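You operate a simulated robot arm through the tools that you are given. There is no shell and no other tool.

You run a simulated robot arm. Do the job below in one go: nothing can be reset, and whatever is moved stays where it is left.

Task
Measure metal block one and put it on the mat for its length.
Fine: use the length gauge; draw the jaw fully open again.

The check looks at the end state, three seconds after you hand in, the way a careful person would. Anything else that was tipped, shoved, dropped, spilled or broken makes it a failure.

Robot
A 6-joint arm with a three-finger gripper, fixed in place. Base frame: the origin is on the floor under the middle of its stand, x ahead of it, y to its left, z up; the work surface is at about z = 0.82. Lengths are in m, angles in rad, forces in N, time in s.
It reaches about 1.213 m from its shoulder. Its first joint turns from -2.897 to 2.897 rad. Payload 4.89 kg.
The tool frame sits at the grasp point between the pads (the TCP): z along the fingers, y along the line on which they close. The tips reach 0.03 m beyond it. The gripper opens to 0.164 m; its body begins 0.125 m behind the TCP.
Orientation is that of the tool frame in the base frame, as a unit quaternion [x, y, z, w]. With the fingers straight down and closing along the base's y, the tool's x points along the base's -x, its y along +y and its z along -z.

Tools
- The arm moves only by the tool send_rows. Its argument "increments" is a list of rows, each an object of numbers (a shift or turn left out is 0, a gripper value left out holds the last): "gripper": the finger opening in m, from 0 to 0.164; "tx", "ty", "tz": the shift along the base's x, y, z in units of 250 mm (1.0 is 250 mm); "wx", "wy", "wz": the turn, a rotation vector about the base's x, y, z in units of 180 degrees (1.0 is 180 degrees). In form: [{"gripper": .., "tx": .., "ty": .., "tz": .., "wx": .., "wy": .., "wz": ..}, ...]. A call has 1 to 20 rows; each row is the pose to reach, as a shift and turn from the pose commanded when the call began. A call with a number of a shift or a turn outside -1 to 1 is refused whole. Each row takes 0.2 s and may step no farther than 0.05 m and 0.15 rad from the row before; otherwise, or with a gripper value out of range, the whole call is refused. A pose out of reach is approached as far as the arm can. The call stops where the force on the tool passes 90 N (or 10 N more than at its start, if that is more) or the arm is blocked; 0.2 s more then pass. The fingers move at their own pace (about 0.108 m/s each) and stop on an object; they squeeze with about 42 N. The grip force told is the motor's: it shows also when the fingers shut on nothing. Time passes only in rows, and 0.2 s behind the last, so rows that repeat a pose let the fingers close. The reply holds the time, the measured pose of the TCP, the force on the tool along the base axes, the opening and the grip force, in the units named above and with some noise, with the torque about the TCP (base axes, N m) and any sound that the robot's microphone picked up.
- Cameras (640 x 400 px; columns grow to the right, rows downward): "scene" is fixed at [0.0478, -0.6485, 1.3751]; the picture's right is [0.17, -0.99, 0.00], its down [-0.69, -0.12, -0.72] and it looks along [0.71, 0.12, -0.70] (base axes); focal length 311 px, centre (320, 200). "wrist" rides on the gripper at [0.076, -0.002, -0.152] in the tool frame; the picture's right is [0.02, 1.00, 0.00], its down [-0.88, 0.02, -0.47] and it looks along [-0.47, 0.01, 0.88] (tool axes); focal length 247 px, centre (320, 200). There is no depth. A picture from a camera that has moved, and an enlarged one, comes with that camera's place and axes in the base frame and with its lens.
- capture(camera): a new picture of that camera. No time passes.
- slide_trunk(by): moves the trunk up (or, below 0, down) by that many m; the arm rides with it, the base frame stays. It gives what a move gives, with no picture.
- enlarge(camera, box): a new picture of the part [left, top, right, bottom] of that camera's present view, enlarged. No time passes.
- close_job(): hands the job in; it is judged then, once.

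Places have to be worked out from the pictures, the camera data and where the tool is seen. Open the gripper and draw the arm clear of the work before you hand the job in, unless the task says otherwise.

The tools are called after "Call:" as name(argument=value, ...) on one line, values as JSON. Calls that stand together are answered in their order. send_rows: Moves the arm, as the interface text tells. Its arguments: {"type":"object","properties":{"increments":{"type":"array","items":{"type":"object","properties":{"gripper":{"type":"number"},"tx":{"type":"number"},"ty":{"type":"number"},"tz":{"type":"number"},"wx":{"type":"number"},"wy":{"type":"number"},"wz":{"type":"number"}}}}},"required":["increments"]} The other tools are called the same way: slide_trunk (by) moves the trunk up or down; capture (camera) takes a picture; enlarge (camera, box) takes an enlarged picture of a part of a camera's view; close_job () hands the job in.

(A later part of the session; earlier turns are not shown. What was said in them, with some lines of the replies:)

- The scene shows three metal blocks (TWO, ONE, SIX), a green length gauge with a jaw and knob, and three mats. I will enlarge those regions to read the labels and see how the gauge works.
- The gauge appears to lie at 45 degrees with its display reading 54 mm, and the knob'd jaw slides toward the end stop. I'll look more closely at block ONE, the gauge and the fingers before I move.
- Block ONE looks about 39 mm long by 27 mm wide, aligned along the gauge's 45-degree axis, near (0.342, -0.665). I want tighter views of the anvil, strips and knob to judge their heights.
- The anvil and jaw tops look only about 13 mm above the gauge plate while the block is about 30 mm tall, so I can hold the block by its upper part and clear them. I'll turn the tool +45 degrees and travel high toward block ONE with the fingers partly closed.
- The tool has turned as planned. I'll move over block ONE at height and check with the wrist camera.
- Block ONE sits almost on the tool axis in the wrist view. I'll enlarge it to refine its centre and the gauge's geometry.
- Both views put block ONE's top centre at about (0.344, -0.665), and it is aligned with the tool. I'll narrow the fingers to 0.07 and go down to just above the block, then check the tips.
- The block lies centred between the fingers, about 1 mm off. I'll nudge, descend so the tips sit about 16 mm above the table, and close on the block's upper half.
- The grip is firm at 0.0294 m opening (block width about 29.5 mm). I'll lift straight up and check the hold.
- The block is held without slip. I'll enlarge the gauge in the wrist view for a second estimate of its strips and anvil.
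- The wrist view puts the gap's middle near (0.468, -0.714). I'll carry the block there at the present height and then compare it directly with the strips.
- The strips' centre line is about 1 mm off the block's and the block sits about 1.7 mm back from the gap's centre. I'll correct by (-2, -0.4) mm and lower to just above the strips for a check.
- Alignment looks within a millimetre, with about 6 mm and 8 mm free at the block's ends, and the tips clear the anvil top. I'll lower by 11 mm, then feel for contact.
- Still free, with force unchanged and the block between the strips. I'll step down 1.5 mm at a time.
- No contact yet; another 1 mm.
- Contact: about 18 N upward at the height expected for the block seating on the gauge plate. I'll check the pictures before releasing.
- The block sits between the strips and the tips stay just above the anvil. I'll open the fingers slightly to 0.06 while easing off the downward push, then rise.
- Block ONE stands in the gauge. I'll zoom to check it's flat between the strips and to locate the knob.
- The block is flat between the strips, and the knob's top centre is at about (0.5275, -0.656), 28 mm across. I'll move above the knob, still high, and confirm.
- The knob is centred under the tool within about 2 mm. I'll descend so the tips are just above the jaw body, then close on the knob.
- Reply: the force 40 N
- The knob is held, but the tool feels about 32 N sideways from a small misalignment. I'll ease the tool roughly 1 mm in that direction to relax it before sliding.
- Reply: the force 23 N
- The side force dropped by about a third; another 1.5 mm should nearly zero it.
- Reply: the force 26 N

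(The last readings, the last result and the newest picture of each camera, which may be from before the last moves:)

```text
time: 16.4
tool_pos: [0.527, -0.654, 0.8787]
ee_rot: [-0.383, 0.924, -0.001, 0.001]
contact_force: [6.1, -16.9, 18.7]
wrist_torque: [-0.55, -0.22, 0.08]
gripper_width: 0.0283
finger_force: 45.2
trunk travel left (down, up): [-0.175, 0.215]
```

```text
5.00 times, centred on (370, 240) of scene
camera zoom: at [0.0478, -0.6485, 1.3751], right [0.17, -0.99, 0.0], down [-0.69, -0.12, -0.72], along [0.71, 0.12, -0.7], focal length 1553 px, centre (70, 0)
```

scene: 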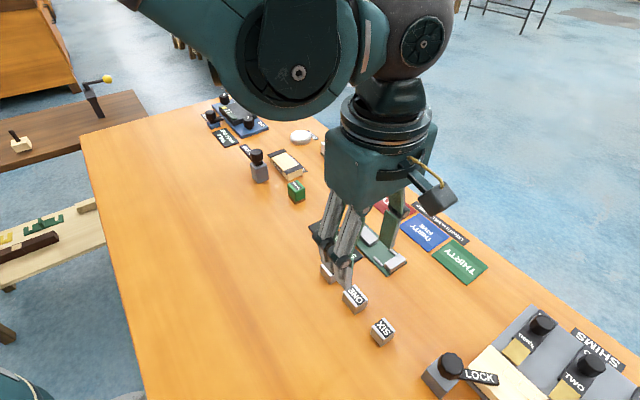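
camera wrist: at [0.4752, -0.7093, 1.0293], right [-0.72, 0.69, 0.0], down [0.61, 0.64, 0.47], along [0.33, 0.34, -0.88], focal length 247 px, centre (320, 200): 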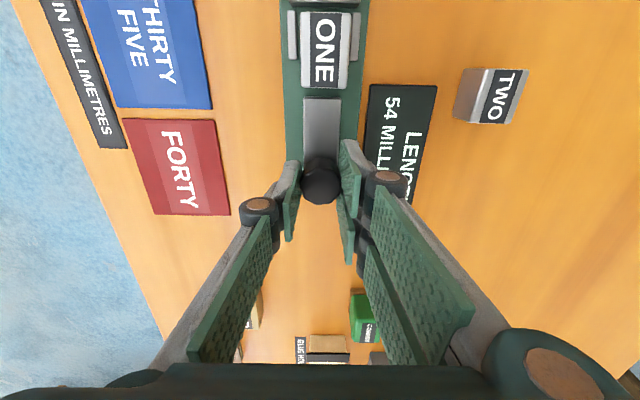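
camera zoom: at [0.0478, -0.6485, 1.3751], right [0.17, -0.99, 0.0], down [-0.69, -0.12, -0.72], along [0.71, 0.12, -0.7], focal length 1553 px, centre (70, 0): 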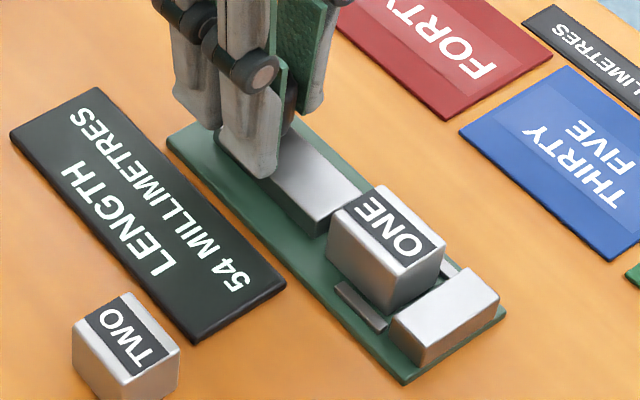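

The side force has slightly reversed, so it's nearly centred. I'll back off a touch and slide the jaw 6 mm toward the block, watching forces and the display.

Call:
send_rows(increments=[{"gripper": 0.0, "tx": 0.001, "ty": -0.001, "tz": 0.002}, {"tx": -0.005, "ty": -0.007, "tz": 0.002}, {"tx": -0.011, "ty": -0.013, "tz": 0.002}, {"tx": -0.016, "ty": -0.018, "tz": 0.002}])

Call:
enlarge(camera="scene", box=[320, 200, 420, 280])

```text
time: 17.4
tool_pos: [0.5228, -0.658, 0.8774]
ee_rot: [-0.382, 0.924, 0.0, -0.001]
contact_force: [27.9, -26.1, 21.7]
wrist_torque: [-0.45, -1.14, 0.16]
gripper_width: 0.0285
finger_force: 44.3
trunk travel left (down, up): [-0.175, 0.215]
```

```text
5.00 times, centred on (370, 240) of scene
camera zoom: at [0.0478, -0.6485, 1.3751], right [0.17, -0.99, 0.0], down [-0.69, -0.12, -0.72], along [0.71, 0.12, -0.7], focal length 1553 px, centre (70, 0)
```

zoom: 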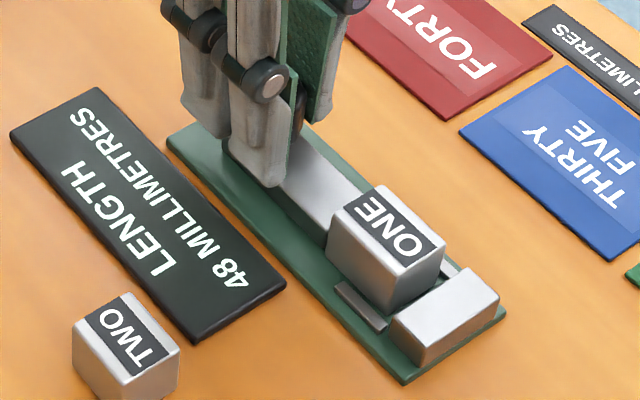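

The display reads live, now 48 mm. Side force is about 38 N toward +n, so I'll shift 1.5 mm that way and slide 4 mm more.

Call:
send_rows(increments=[{"gripper": 0.0, "tx": 0.0045, "ty": -0.0045}, {"tx": -0.001, "ty": -0.01}, {"tx": -0.0065, "ty": -0.0155}])

Call:
enlarge(camera="scene", box=[320, 200, 420, 280])

```text
time: 18.2
tool_pos: [0.5202, -0.6615, 0.8776]
ee_rot: [-0.383, 0.924, 0.001, -0.001]
contact_force: [8.1, -6.4, 5.1]
wrist_torque: [-0.15, -0.14, -0.03]
gripper_width: 0.0285
finger_force: 44.8
trunk travel left (down, up): [-0.175, 0.215]
```

```text
5.00 times, centred on (370, 240) of scene
camera zoom: at [0.0478, -0.6485, 1.3751], right [0.17, -0.99, 0.0], down [-0.69, -0.12, -0.72], along [0.71, 0.12, -0.7], focal length 1553 px, centre (70, 0)
```

zoom: 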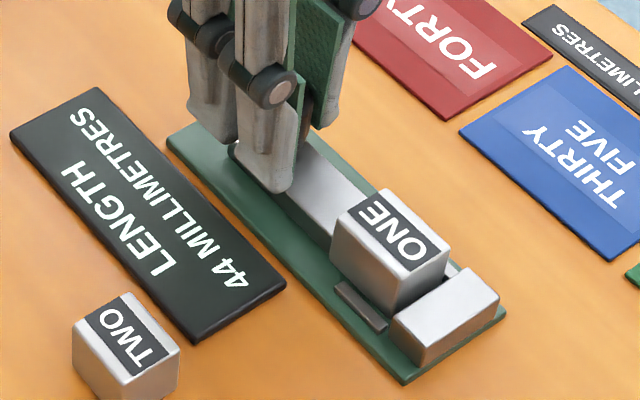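

The display reads 44 mm and the block has begun to slide. I'll go on 2.5 mm.

Call:
send_rows(increments=[{"gripper": 0.0, "tx": -0.002, "ty": -0.004}, {"tx": -0.006, "ty": -0.008}, {"tx": -0.006, "ty": -0.008}])

Call:
enlarge(camera="scene", box=[320, 200, 420, 280])

```text
time: 19.0
tool_pos: [0.5193, -0.6628, 0.8779]
ee_rot: [-0.382, 0.924, 0.001, -0.001]
contact_force: [-2.8, 4.2, -14.1]
wrist_torque: [0.11, 0.03, -0.02]
gripper_width: 0.0283
finger_force: 45.3
trunk travel left (down, up): [-0.175, 0.215]
```

```text
5.00 times, centred on (370, 240) of scene
camera zoom: at [0.0478, -0.6485, 1.3751], right [0.17, -0.99, 0.0], down [-0.69, -0.12, -0.72], along [0.71, 0.12, -0.7], focal length 1553 px, centre (70, 0)
```

zoom: 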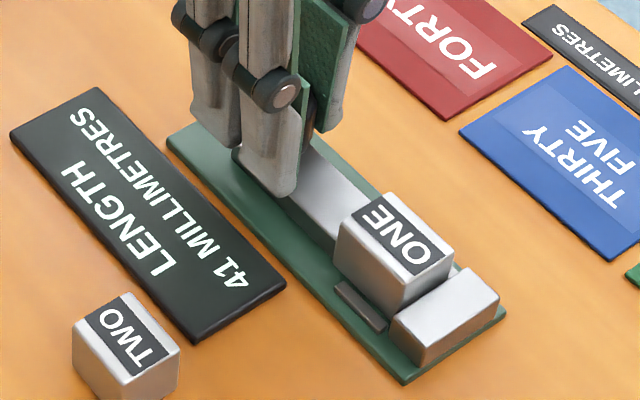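

The display reads 41 mm and the block is nearly on the anvil. I'll advance 1 mm and look for a rise in resistance.

Call:
send_rows(increments=[{"gripper": 0.0, "tx": -0.003, "ty": -0.003}, {"tx": -0.003, "ty": -0.003}])

Call:
enlarge(camera="scene", box=[320, 200, 420, 280])

```text
time: 19.6
tool_pos: [0.5176, -0.6632, 0.8782]
ee_rot: [-0.383, 0.924, 0.001, -0.001]
contact_force: [-11.2, 11.7, -23.6]
wrist_torque: [0.3, 0.18, -0.02]
gripper_width: 0.028
finger_force: 45.1
trunk travel left (down, up): [-0.175, 0.215]
```

```text
5.00 times, centred on (370, 240) of scene
camera zoom: at [0.0478, -0.6485, 1.3751], right [0.17, -0.99, 0.0], down [-0.69, -0.12, -0.72], along [0.71, 0.12, -0.7], focal length 1553 px, centre (70, 0)
```

zoom: 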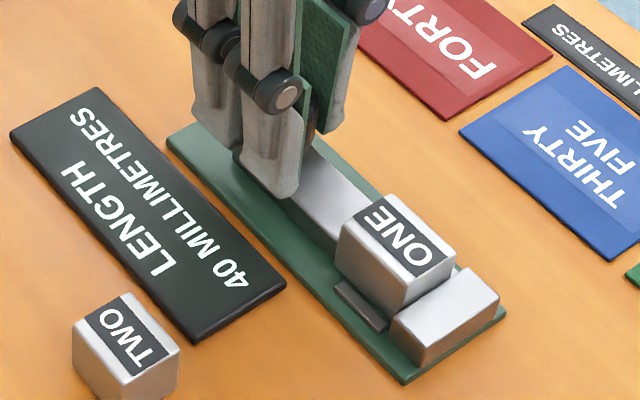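

Display reads 40 mm but there's no resistance along the slide yet. Another small advance will tell if it's the true stop.

Call:
send_rows(increments=[{"gripper": 0.0, "tx": -0.004, "ty": -0.002}, {"tx": -0.004, "ty": -0.002}])

Call:
enlarge(camera="scene", box=[320, 200, 420, 280])

```text
time: 20.2
tool_pos: [0.5181, -0.6637, 0.878]
ee_rot: [-0.382, 0.924, 0.0, 0.0]
contact_force: [-9.6, 16.3, -25.9]
wrist_torque: [0.53, 0.19, -0.04]
gripper_width: 0.0284
finger_force: 44.7
trunk travel left (down, up): [-0.175, 0.215]
```

```text
5.00 times, centred on (370, 240) of scene
camera zoom: at [0.0478, -0.6485, 1.3751], right [0.17, -0.99, 0.0], down [-0.69, -0.12, -0.72], along [0.71, 0.12, -0.7], focal length 1553 px, centre (70, 0)
```

zoom: 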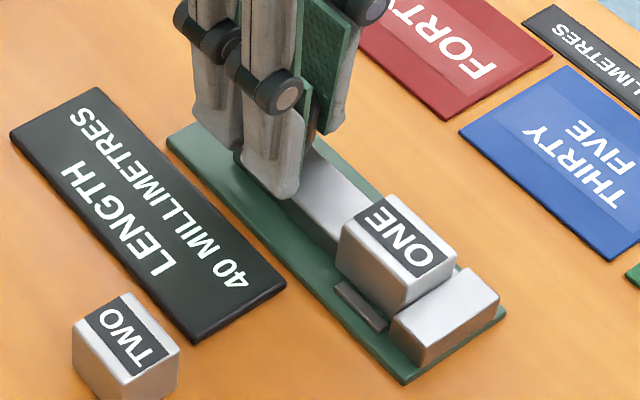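

Reading stays at 40 with a little resistance appearing. One more 1 mm advance, with a slight side correction, to confirm the block is clamped.

Call:
send_rows(increments=[{"gripper": 0.0, "tx": -0.0045, "ty": -0.0015}, {"tx": -0.0045, "ty": -0.0015}])

Call:
enlarge(camera="scene", box=[320, 200, 420, 280])

Call:
enlarge(camera="wrist", box=[260, 0, 420, 200])

```text
time: 20.8
tool_pos: [0.5192, -0.6633, 0.8784]
ee_rot: [-0.383, 0.924, -0.001, 0.0]
contact_force: [7.0, 24.7, -19.2]
wrist_torque: [0.87, -0.44, 0.02]
gripper_width: 0.0287
finger_force: 45.1
trunk travel left (down, up): [-0.175, 0.215]
```

```text
5.00 times, centred on (370, 240) of scene
camera zoom: at [0.0478, -0.6485, 1.3751], right [0.17, -0.99, 0.0], down [-0.69, -0.12, -0.72], along [0.71, 0.12, -0.7], focal length 1553 px, centre (70, 0)
```

zoom: 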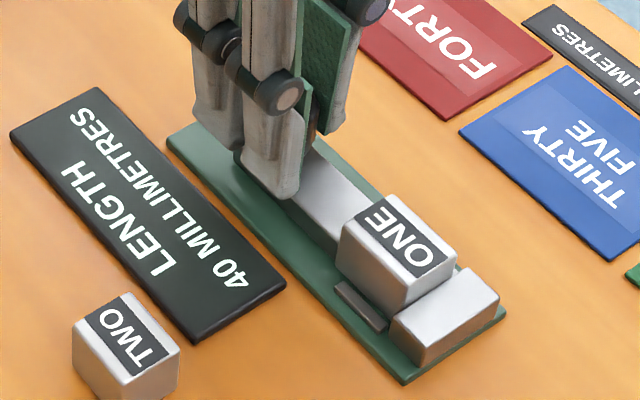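

```text
2.00 times, centred on (340, 100) of wrist
camera zoom: at [0.4649, -0.7193, 1.0293], right [-0.72, 0.69, 0.0], down [0.61, 0.64, 0.47], along [0.33, 0.34, -0.88], focal length 494 px, centre (280, 400)
```

zoom: 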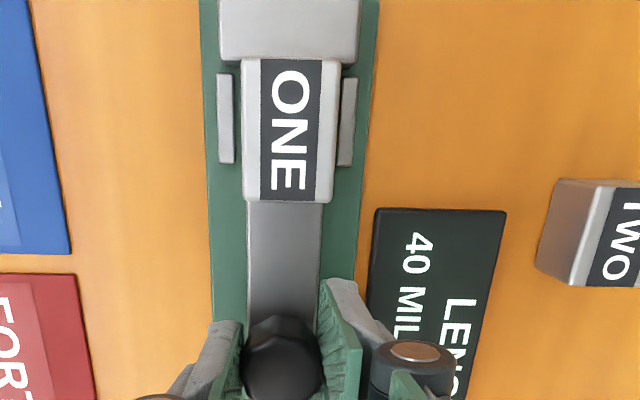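

The force along the slide rose to about 22 N with the reading fixed at 40 mm, so block ONE is 40 mm long: the red FORTY mat. Now I draw the jaw back, 12 mm first.

Call:
send_rows(increments=[{"gripper": 0.0, "tx": 0.008, "ty": 0.008}, {"tx": 0.016, "ty": 0.016}, {"tx": 0.025, "ty": 0.025}, {"tx": 0.034, "ty": 0.034}, {"tx": 0.034, "ty": 0.034}])

Call:
enlarge(camera="scene", box=[320, 200, 420, 280])

```text
time: 22.0
tool_pos: [0.5234, -0.6582, 0.8773]
ee_rot: [-0.382, 0.924, -0.001, 0.001]
contact_force: [0.7, -2.1, 12.7]
wrist_torque: [-0.24, 0.26, 0.01]
gripper_width: 0.0284
finger_force: 45.1
trunk travel left (down, up): [-0.175, 0.215]
```

```text
5.00 times, centred on (370, 240) of scene
camera zoom: at [0.0478, -0.6485, 1.3751], right [0.17, -0.99, 0.0], down [-0.69, -0.12, -0.72], along [0.71, 0.12, -0.7], focal length 1553 px, centre (70, 0)
```

zoom: 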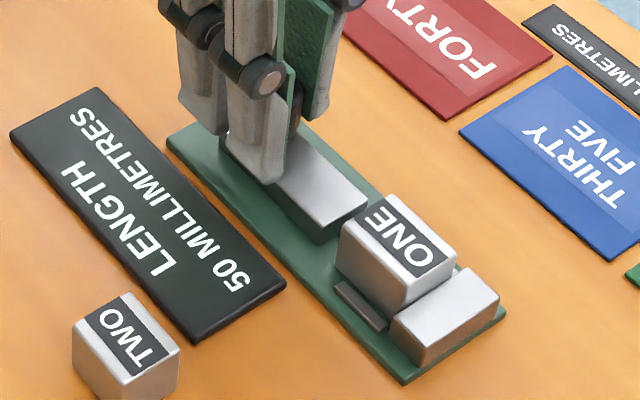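

The jaw is back to 50 mm. Another 4 mm to reach the open stop.

Call:
send_rows(increments=[{"gripper": 0.0, "tx": 0.006, "ty": 0.006}, {"tx": 0.012, "ty": 0.012}, {"tx": 0.012, "ty": 0.012}])

Call:
enlarge(camera="scene", box=[320, 200, 420, 280])

```text
time: 22.8
tool_pos: [0.5284, -0.6539, 0.877]
ee_rot: [-0.382, 0.924, -0.001, 0.0]
contact_force: [0.3, -14.7, 15.4]
wrist_torque: [-0.38, -0.01, 0.04]
gripper_width: 0.0286
finger_force: 45.0
trunk travel left (down, up): [-0.175, 0.215]
```

```text
5.00 times, centred on (370, 240) of scene
camera zoom: at [0.0478, -0.6485, 1.3751], right [0.17, -0.99, 0.0], down [-0.69, -0.12, -0.72], along [0.71, 0.12, -0.7], focal length 1553 px, centre (70, 0)
```

zoom: 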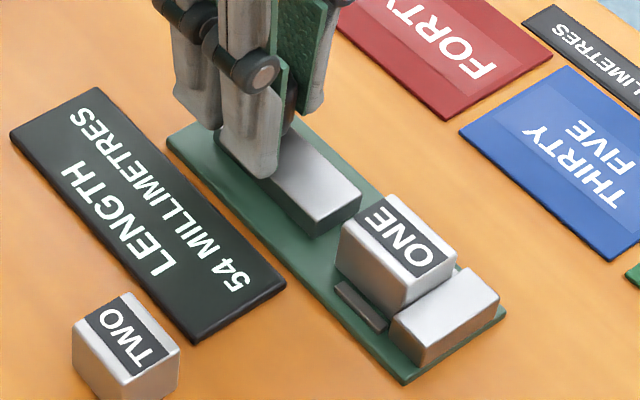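

The display reads 54 mm with about 10 N resistance, so it's at or near the stop. One more millimetre to be sure it's fully drawn.

Call:
send_rows(increments=[{"gripper": 0.0, "tx": 0.005, "ty": 0.0025}, {"tx": 0.005, "ty": 0.0025}])

Call:
enlarge(camera="scene", box=[320, 200, 420, 280])

```text
time: 23.4
tool_pos: [0.528, -0.6537, 0.8779]
ee_rot: [-0.382, 0.924, 0.001, 0.001]
contact_force: [-14.9, -20.1, 13.5]
wrist_torque: [-0.85, 0.71, 0.01]
gripper_width: 0.0284
finger_force: 45.3
trunk travel left (down, up): [-0.175, 0.215]
```

```text
5.00 times, centred on (370, 240) of scene
camera zoom: at [0.0478, -0.6485, 1.3751], right [0.17, -0.99, 0.0], down [-0.69, -0.12, -0.72], along [0.71, 0.12, -0.7], focal length 1553 px, centre (70, 0)
```

zoom: 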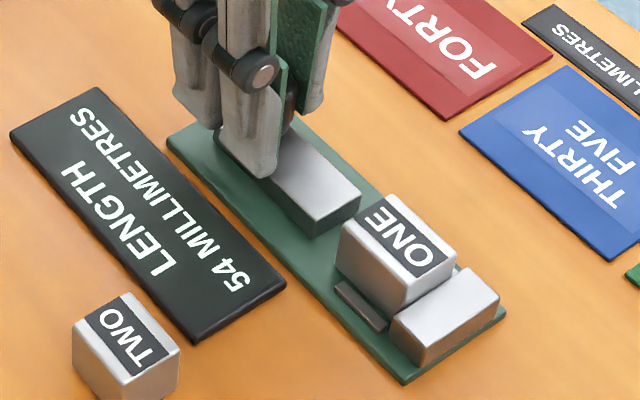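

The jaw is firmly at its stop: 25 N resistance and 54 mm shown. I'll open the fingers and rise straight up.

Call:
send_rows(increments=[{"gripper": 0.06}, {"gripper": 0.06}, {"gripper": 0.06}, {"gripper": 0.06, "tz": 0.06}, {"gripper": 0.06, "tz": 0.2}, {"gripper": 0.06, "tz": 0.36}])

Call:
enlarge(camera="scene", box=[320, 180, 440, 280])

Call:
capture(camera="wrist")

```text
time: 24.8
tool_pos: [0.5305, -0.6543, 0.9682]
ee_rot: [-0.383, 0.924, -0.001, 0.0]
contact_force: [-0.2, -0.4, -0.9]
wrist_torque: [0.17, 0.12, -0.03]
gripper_width: 0.0601
finger_force: 0.1
trunk travel left (down, up): [-0.175, 0.215]
```

```text
4.00 times, centred on (380, 230) of scene
camera zoom: at [0.0478, -0.6485, 1.3751], right [0.17, -0.99, 0.0], down [-0.69, -0.12, -0.72], along [0.71, 0.12, -0.7], focal length 1242 px, centre (80, 80)
```

zoom: 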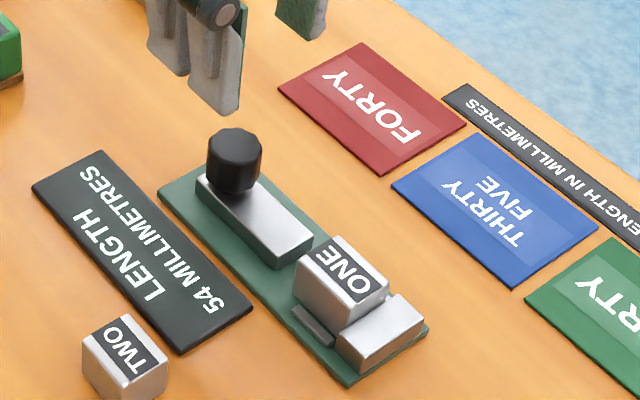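

```text
taken
camera wrist: at [0.4777, -0.7091, 1.1192], right [-0.72, 0.69, 0.0], down [0.61, 0.64, 0.47], along [0.33, 0.34, -0.88], focal length 247 px, centre (320, 200)
```

wrist: 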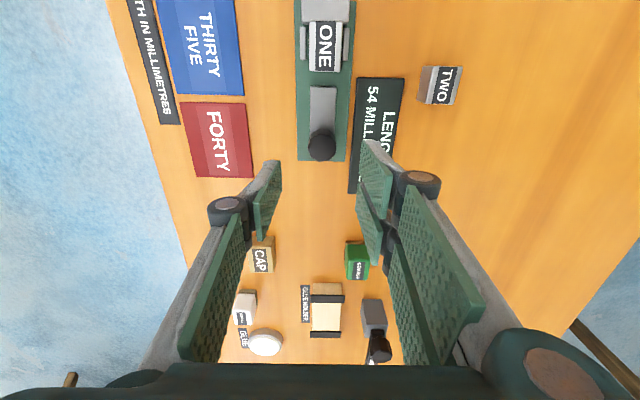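

The gauge reads 54 mm with the jaw fully open and the block resting against the anvil. I'll go back above the block at height and check its position.

Call:
send_rows(increments=[{"gripper": 0.06, "tx": -0.085, "ty": -0.083}, {"tx": -0.17, "ty": -0.166}, {"tx": -0.2507, "ty": -0.2447}, {"tx": -0.2507, "ty": -0.2447, "tz": -0.06}, {"tx": -0.2507, "ty": -0.2447, "tz": -0.06}])

Call:
enlarge(camera="wrist", box=[260, 80, 380, 230])

Call:
enlarge(camera="scene", box=[340, 180, 440, 280])

```text
time: 26.0
tool_pos: [0.4664, -0.7136, 0.9523]
ee_rot: [-0.383, 0.924, 0.0, 0.001]
contact_force: [0.5, 0.1, 0.2]
wrist_torque: [0.06, -0.06, -0.01]
gripper_width: 0.0601
finger_force: 0.0
trunk travel left (down, up): [-0.175, 0.215]
```

```text
2.67 times, centred on (320, 155) of wrist
camera zoom: at [0.4127, -0.7692, 1.1046], right [-0.72, 0.69, 0.0], down [0.61, 0.64, 0.47], along [0.33, 0.34, -0.88], focal length 659 px, centre (320, 320)
```

zoom: 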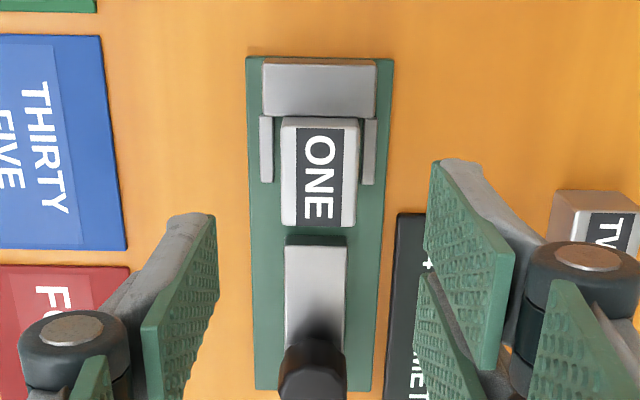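

```text
4.00 times, centred on (390, 230) of scene
camera zoom: at [0.0478, -0.6485, 1.3751], right [0.17, -0.99, 0.0], down [-0.69, -0.12, -0.72], along [0.71, 0.12, -0.7], focal length 1242 px, centre (40, 80)
```

zoom: 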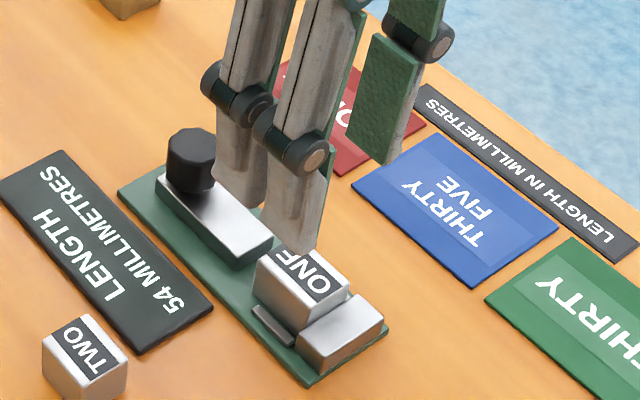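

Block ONE is centred laterally and about 5 mm toward the anvil from the tool, which keeps the fingers clear of the jaw and mostly off the anvil. I'll descend to the same height as when I released it (slightly higher) and grip.

Call:
send_rows(increments=[{"gripper": 0.06, "tz": -0.1}, {"tz": -0.2}, {"tz": -0.28}, {"tz": -0.316}, {"tz": -0.316}, {"gripper": 0.0, "tz": -0.316}, {"gripper": 0.0, "tz": -0.316}, {"gripper": 0.0, "tz": -0.316}, {"gripper": 0.0, "tz": -0.316}])

Call:
enlarge(camera="scene", box=[340, 190, 430, 280])

Call:
enlarge(camera="wrist", box=[260, 80, 380, 230])

```text
time: 28.0
tool_pos: [0.4666, -0.7134, 0.873]
ee_rot: [-0.382, 0.924, 0.001, 0.001]
contact_force: [0.2, 0.1, 0.1]
wrist_torque: [-0.01, 0.0, 0.01]
gripper_width: 0.0294
finger_force: 42.0
trunk travel left (down, up): [-0.175, 0.215]
```

```text
4.44 times, centred on (385, 235) of scene
camera zoom: at [0.0478, -0.6485, 1.3751], right [0.17, -0.99, 0.0], down [-0.69, -0.12, -0.72], along [0.71, 0.12, -0.7], focal length 1380 px, centre (31, 44)
```

zoom: 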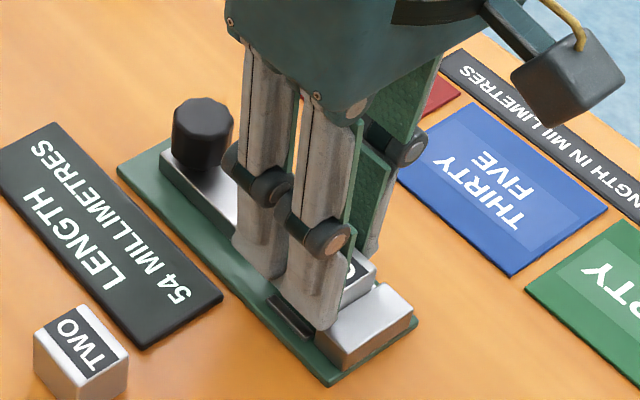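

```text
2.67 times, centred on (320, 155) of wrist
camera zoom: at [0.4138, -0.7698, 1.0254], right [-0.72, 0.69, 0.0], down [0.61, 0.64, 0.47], along [0.33, 0.34, -0.88], focal length 659 px, centre (320, 320)
```

zoom: 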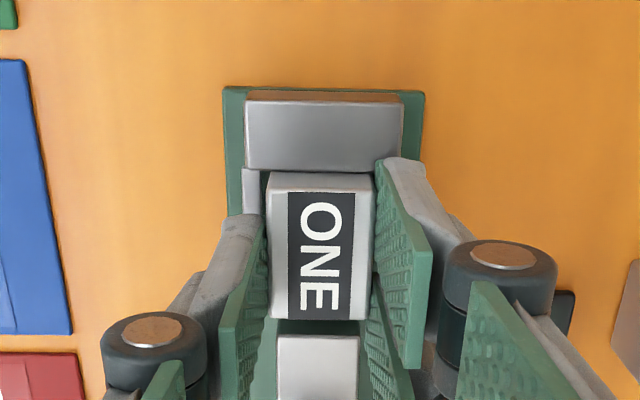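

The block is gripped again at 0.0294 m with no stray force. I'll ease it 1.5 mm off the anvil as I lift.

Call:
send_rows(increments=[{"gripper": 0.0, "tx": 0.004, "ty": 0.004, "tz": 0.004}, {"tx": 0.004, "ty": 0.004, "tz": 0.04}, {"tx": 0.004, "ty": 0.004, "tz": 0.14}, {"tx": 0.004, "ty": 0.004, "tz": 0.28}, {"tx": 0.004, "ty": 0.004, "tz": 0.4}, {"tx": 0.004, "ty": 0.004, "tz": 0.4}])

Call:
capture(camera="wrist")

Call:
enlarge(camera="scene", box=[340, 180, 500, 290])

```text
time: 29.4
tool_pos: [0.4687, -0.7122, 0.9752]
ee_rot: [-0.383, 0.924, 0.001, 0.0]
contact_force: [-0.1, 0.0, -0.3]
wrist_torque: [-0.07, -0.07, 0.01]
gripper_width: 0.029
finger_force: 41.8
trunk travel left (down, up): [-0.175, 0.215]
```

```text
taken
camera wrist: at [0.4147, -0.7677, 1.1261], right [-0.72, 0.69, 0.0], down [0.61, 0.64, 0.47], along [0.33, 0.34, -0.88], focal length 247 px, centre (320, 200)
```

wrist: 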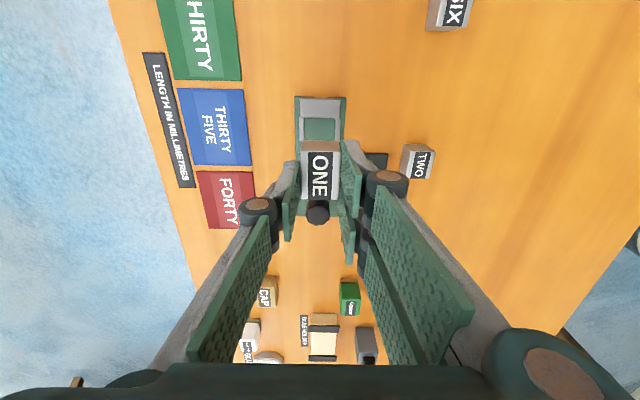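

```text
3.64 times, centred on (420, 235) of scene
camera zoom: at [0.0478, -0.6485, 1.3751], right [0.17, -0.99, 0.0], down [-0.69, -0.12, -0.72], along [0.71, 0.12, -0.7], focal length 1129 px, centre (-44, 73)
```

zoom: 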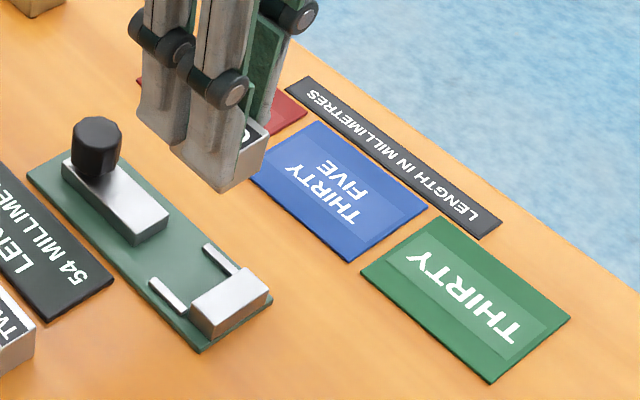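

The block is held and clear of the gauge. The FORTY mat's centre works out at about (0.619, -0.739), so I'll carry the block there at height and check.

Call:
send_rows(increments=[{"gripper": 0.0, "tx": 0.155, "ty": -0.022}, {"tx": 0.31, "ty": -0.044}, {"tx": 0.466, "ty": -0.067}, {"tx": 0.622, "ty": -0.089}, {"tx": 0.622, "ty": -0.089}])

Call:
capture(camera="wrist")

Call:
enlarge(camera="scene", box=[320, 150, 480, 290])

```text
time: 30.6
tool_pos: [0.6226, -0.7341, 0.975]
ee_rot: [-0.383, 0.924, -0.001, 0.0]
contact_force: [-0.2, -0.3, -1.0]
wrist_torque: [0.02, 0.07, -0.01]
gripper_width: 0.0292
finger_force: 41.9
trunk travel left (down, up): [-0.175, 0.215]
```

```text
taken
camera wrist: at [0.5704, -0.7903, 1.1261], right [-0.72, 0.69, 0.0], down [0.61, 0.64, 0.47], along [0.33, 0.34, -0.88], focal length 247 px, centre (320, 200)
```

wrist: 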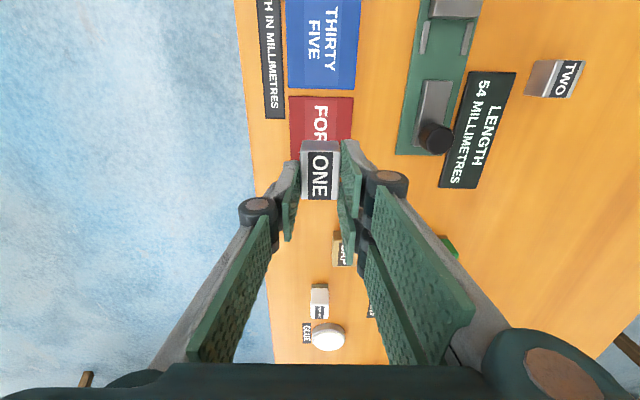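

```text
2.86 times, centred on (400, 220) of scene
camera zoom: at [0.0478, -0.6485, 1.3751], right [0.17, -0.99, 0.0], down [-0.69, -0.12, -0.72], along [0.71, 0.12, -0.7], focal length 887 px, centre (91, 143)
```

zoom: 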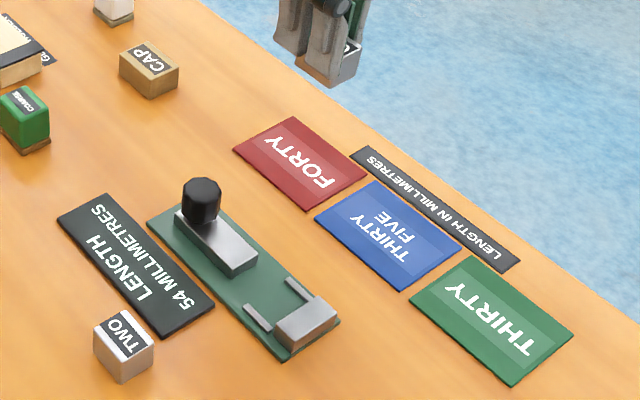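

The block is centred over the FORTY mat within about 3 mm. I'll lower it to a few millimetres above the mat.

Call:
send_rows(increments=[{"gripper": 0.0, "tz": -0.12}, {"tz": -0.24}, {"tz": -0.34}, {"tz": -0.385}, {"tz": -0.385}])

Call:
enlarge(camera="scene", box=[340, 160, 460, 260])

Call:
capture(camera="wrist")

```text
time: 31.8
tool_pos: [0.6231, -0.7346, 0.877]
ee_rot: [-0.383, 0.924, 0.0, 0.0]
contact_force: [-0.3, 0.0, -1.5]
wrist_torque: [0.0, 0.02, 0.02]
gripper_width: 0.0294
finger_force: 42.7
trunk travel left (down, up): [-0.175, 0.215]
```

```text
4.00 times, centred on (400, 210) of scene
camera zoom: at [0.0478, -0.6485, 1.3751], right [0.17, -0.99, 0.0], down [-0.69, -0.12, -0.72], along [0.71, 0.12, -0.7], focal length 1242 px, centre (0, 160)
```

zoom: 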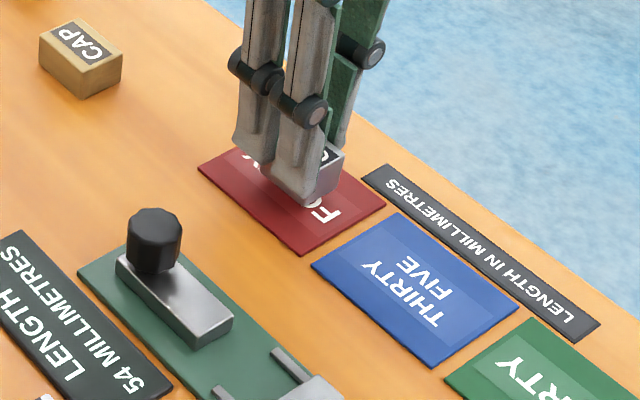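

```text
taken
camera wrist: at [0.571, -0.7903, 1.0283], right [-0.72, 0.69, 0.0], down [0.61, 0.64, 0.47], along [0.33, 0.34, -0.88], focal length 247 px, centre (320, 200)
```

wrist: 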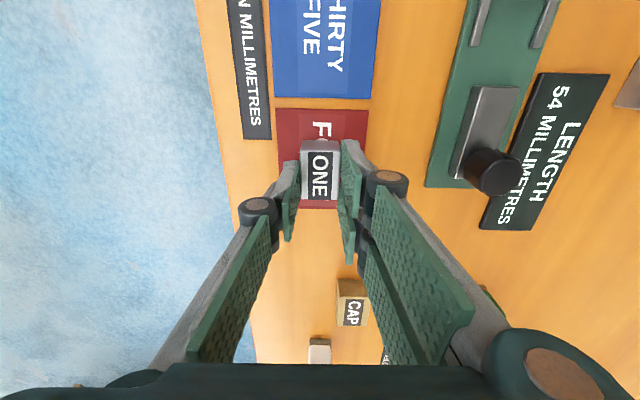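

The block hangs over the middle of the red mat. I'll lower 5 mm, then feel for contact.

Call:
send_rows(increments=[{"gripper": 0.0, "tz": -0.01}, {"tz": -0.02}, {"tz": -0.02}])

```text
time: 32.6
tool_pos: [0.6234, -0.734, 0.8724]
ee_rot: [-0.382, 0.924, 0.0, -0.001]
contact_force: [-0.1, 0.3, -1.8]
wrist_torque: [0.01, 0.01, -0.01]
gripper_width: 0.0292
finger_force: 42.1
trunk travel left (down, up): [-0.175, 0.215]
```

No contact yet; stepping down another millimetre.

Call:
send_rows(increments=[{"gripper": 0.0, "tz": -0.004}, {"tz": -0.004}])

```text
time: 33.2
tool_pos: [0.6223, -0.7356, 0.8719]
ee_rot: [-0.384, 0.924, 0.0, 0.0]
contact_force: [-0.3, -1.0, -1.0]
wrist_torque: [0.01, -0.01, 0.04]
gripper_width: 0.0294
finger_force: 41.9
trunk travel left (down, up): [-0.175, 0.215]
```

Still free; another millimetre.

Call:
send_rows(increments=[{"gripper": 0.0, "tz": -0.004}, {"tz": -0.004}])

```text
time: 33.8
tool_pos: [0.6237, -0.7354, 0.8709]
ee_rot: [-0.383, 0.924, 0.0, 0.0]
contact_force: [0.4, 0.6, -0.7]
wrist_torque: [0.05, 0.03, 0.0]
gripper_width: 0.0293
finger_force: 42.0
trunk travel left (down, up): [-0.175, 0.215]
```

Still no contact (about 0.871); one more millimetre.

Call:
send_rows(increments=[{"gripper": 0.0, "tz": -0.004}, {"tz": -0.004}])

```text
time: 34.4
tool_pos: [0.6228, -0.7358, 0.8705]
ee_rot: [-0.383, 0.924, -0.001, 0.0]
contact_force: [2.4, -2.0, 5.8]
wrist_torque: [-0.02, 0.0, 0.03]
gripper_width: 0.0293
finger_force: 41.9
trunk travel left (down, up): [-0.175, 0.215]
```

Light contact (about 7 N) with the mat. I'll open the fingers and rise.

Call:
send_rows(increments=[{"gripper": 0.07}, {"gripper": 0.07}, {"gripper": 0.07}, {"gripper": 0.07, "tz": 0.06}, {"gripper": 0.07, "tz": 0.2}, {"gripper": 0.07, "tz": 0.38}, {"gripper": 0.07, "tz": 0.56}])

Call:
capture(camera="wrist")

Call:
enlarge(camera="scene", box=[320, 150, 480, 290])

```text
time: 36.0
tool_pos: [0.6235, -0.7355, 1.0109]
ee_rot: [-0.382, 0.924, 0.0, 0.0]
contact_force: [1.1, -1.6, -0.5]
wrist_torque: [0.1, 0.13, 0.0]
gripper_width: 0.07
finger_force: 0.1
trunk travel left (down, up): [-0.175, 0.215]
```

```text
taken
camera wrist: at [0.5706, -0.7905, 1.1626], right [-0.72, 0.69, 0.0], down [0.61, 0.64, 0.47], along [0.33, 0.34, -0.88], focal length 247 px, centre (320, 200)
```

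wrist: 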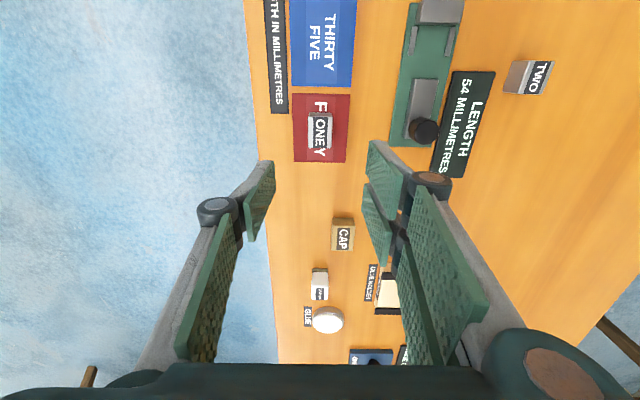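

```text
2.86 times, centred on (400, 220) of scene
camera zoom: at [0.0478, -0.6485, 1.3751], right [0.17, -0.99, 0.0], down [-0.69, -0.12, -0.72], along [0.71, 0.12, -0.7], focal length 887 px, centre (91, 143)
```

zoom: 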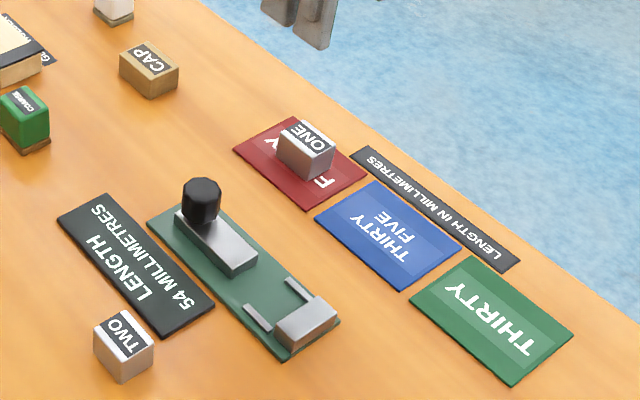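

Block ONE stands flat in the middle of the FORTY mat, and the gauge shows 54 mm. I'll open the gripper and draw the arm well clear, high above the table.

Call:
send_rows(increments=[{"gripper": 0.07, "tz": 0.14}, {"gripper": 0.164, "tx": -0.1, "ty": 0.12, "tz": 0.24, "wz": -0.03}, {"tx": -0.2, "ty": 0.24, "tz": 0.28, "wz": -0.06}, {"tx": -0.3, "ty": 0.36, "tz": 0.28, "wz": -0.09}, {"tx": -0.4, "ty": 0.48, "tz": 0.28, "wz": -0.12}, {"tx": -0.5, "ty": 0.6, "tz": 0.28, "wz": -0.15}, {"tx": -0.6, "ty": 0.72, "tz": 0.28, "wz": -0.18}, {"tx": -0.7, "ty": 0.84, "tz": 0.28, "wz": -0.21}, {"tx": -0.8, "ty": 0.96, "tz": 0.28, "wz": -0.25}, {"tx": -0.9, "ty": 1.0, "tz": 0.28, "wz": -0.25}])

Call:
capture(camera="scene")

Call:
enlarge(camera="scene", box=[330, 170, 450, 280])

```text
time: 38.2
tool_pos: [0.3982, -0.4865, 1.0789]
ee_rot: [0.001, 1.0, 0.0, 0.001]
contact_force: [1.4, -0.5, -0.3]
wrist_torque: [0.07, 0.1, -0.03]
gripper_width: 0.1639
finger_force: 0.1
trunk travel left (down, up): [-0.175, 0.215]
```

```text
taken
```

scene: 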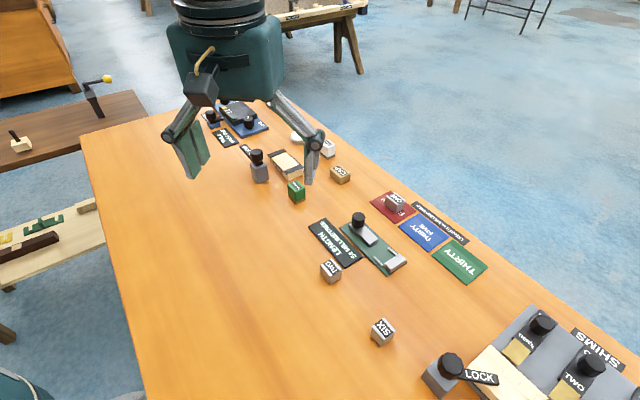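

```text
3.64 times, centred on (390, 225) of scene
camera zoom: at [0.0478, -0.6485, 1.3751], right [0.17, -0.99, 0.0], down [-0.69, -0.12, -0.72], along [0.71, 0.12, -0.7], focal length 1129 px, centre (66, 109)
```

zoom: 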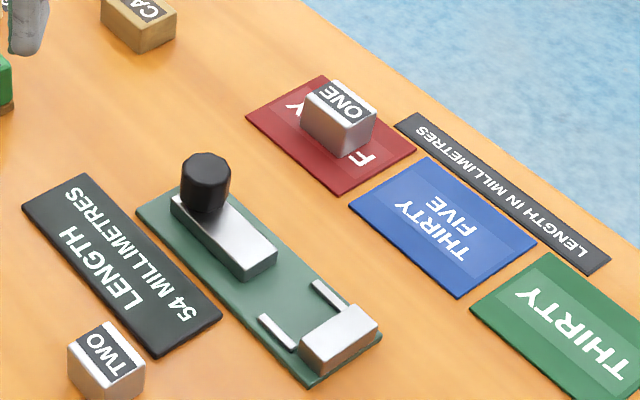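

Block ONE, measured at 40 mm, is on the FORTY mat, the jaw is fully open at 54 mm, nothing else has moved, and the arm is clear with its gripper open. I'm handing the job in.

Call:
close_job()

```text
The job is handed in.
```

I measured block one at 40 mm in the length gauge and set it down near the middle of the red FORTY mat.

- **Measurement:** I closed the jaw until the block was pinned against the stop. The display stayed at 40 mm while the push rose to about 22 N.
- **Gauge:** I drew the jaw back to its end stop, and the display reads 54 mm, as it did at the start.
- **Rest of the table:** In the last pictures, blocks two and six, the mats and the gauge are where they were. The arm is clear, with the gripper fully open.

The job is handed in, but I have not seen the result of the check.
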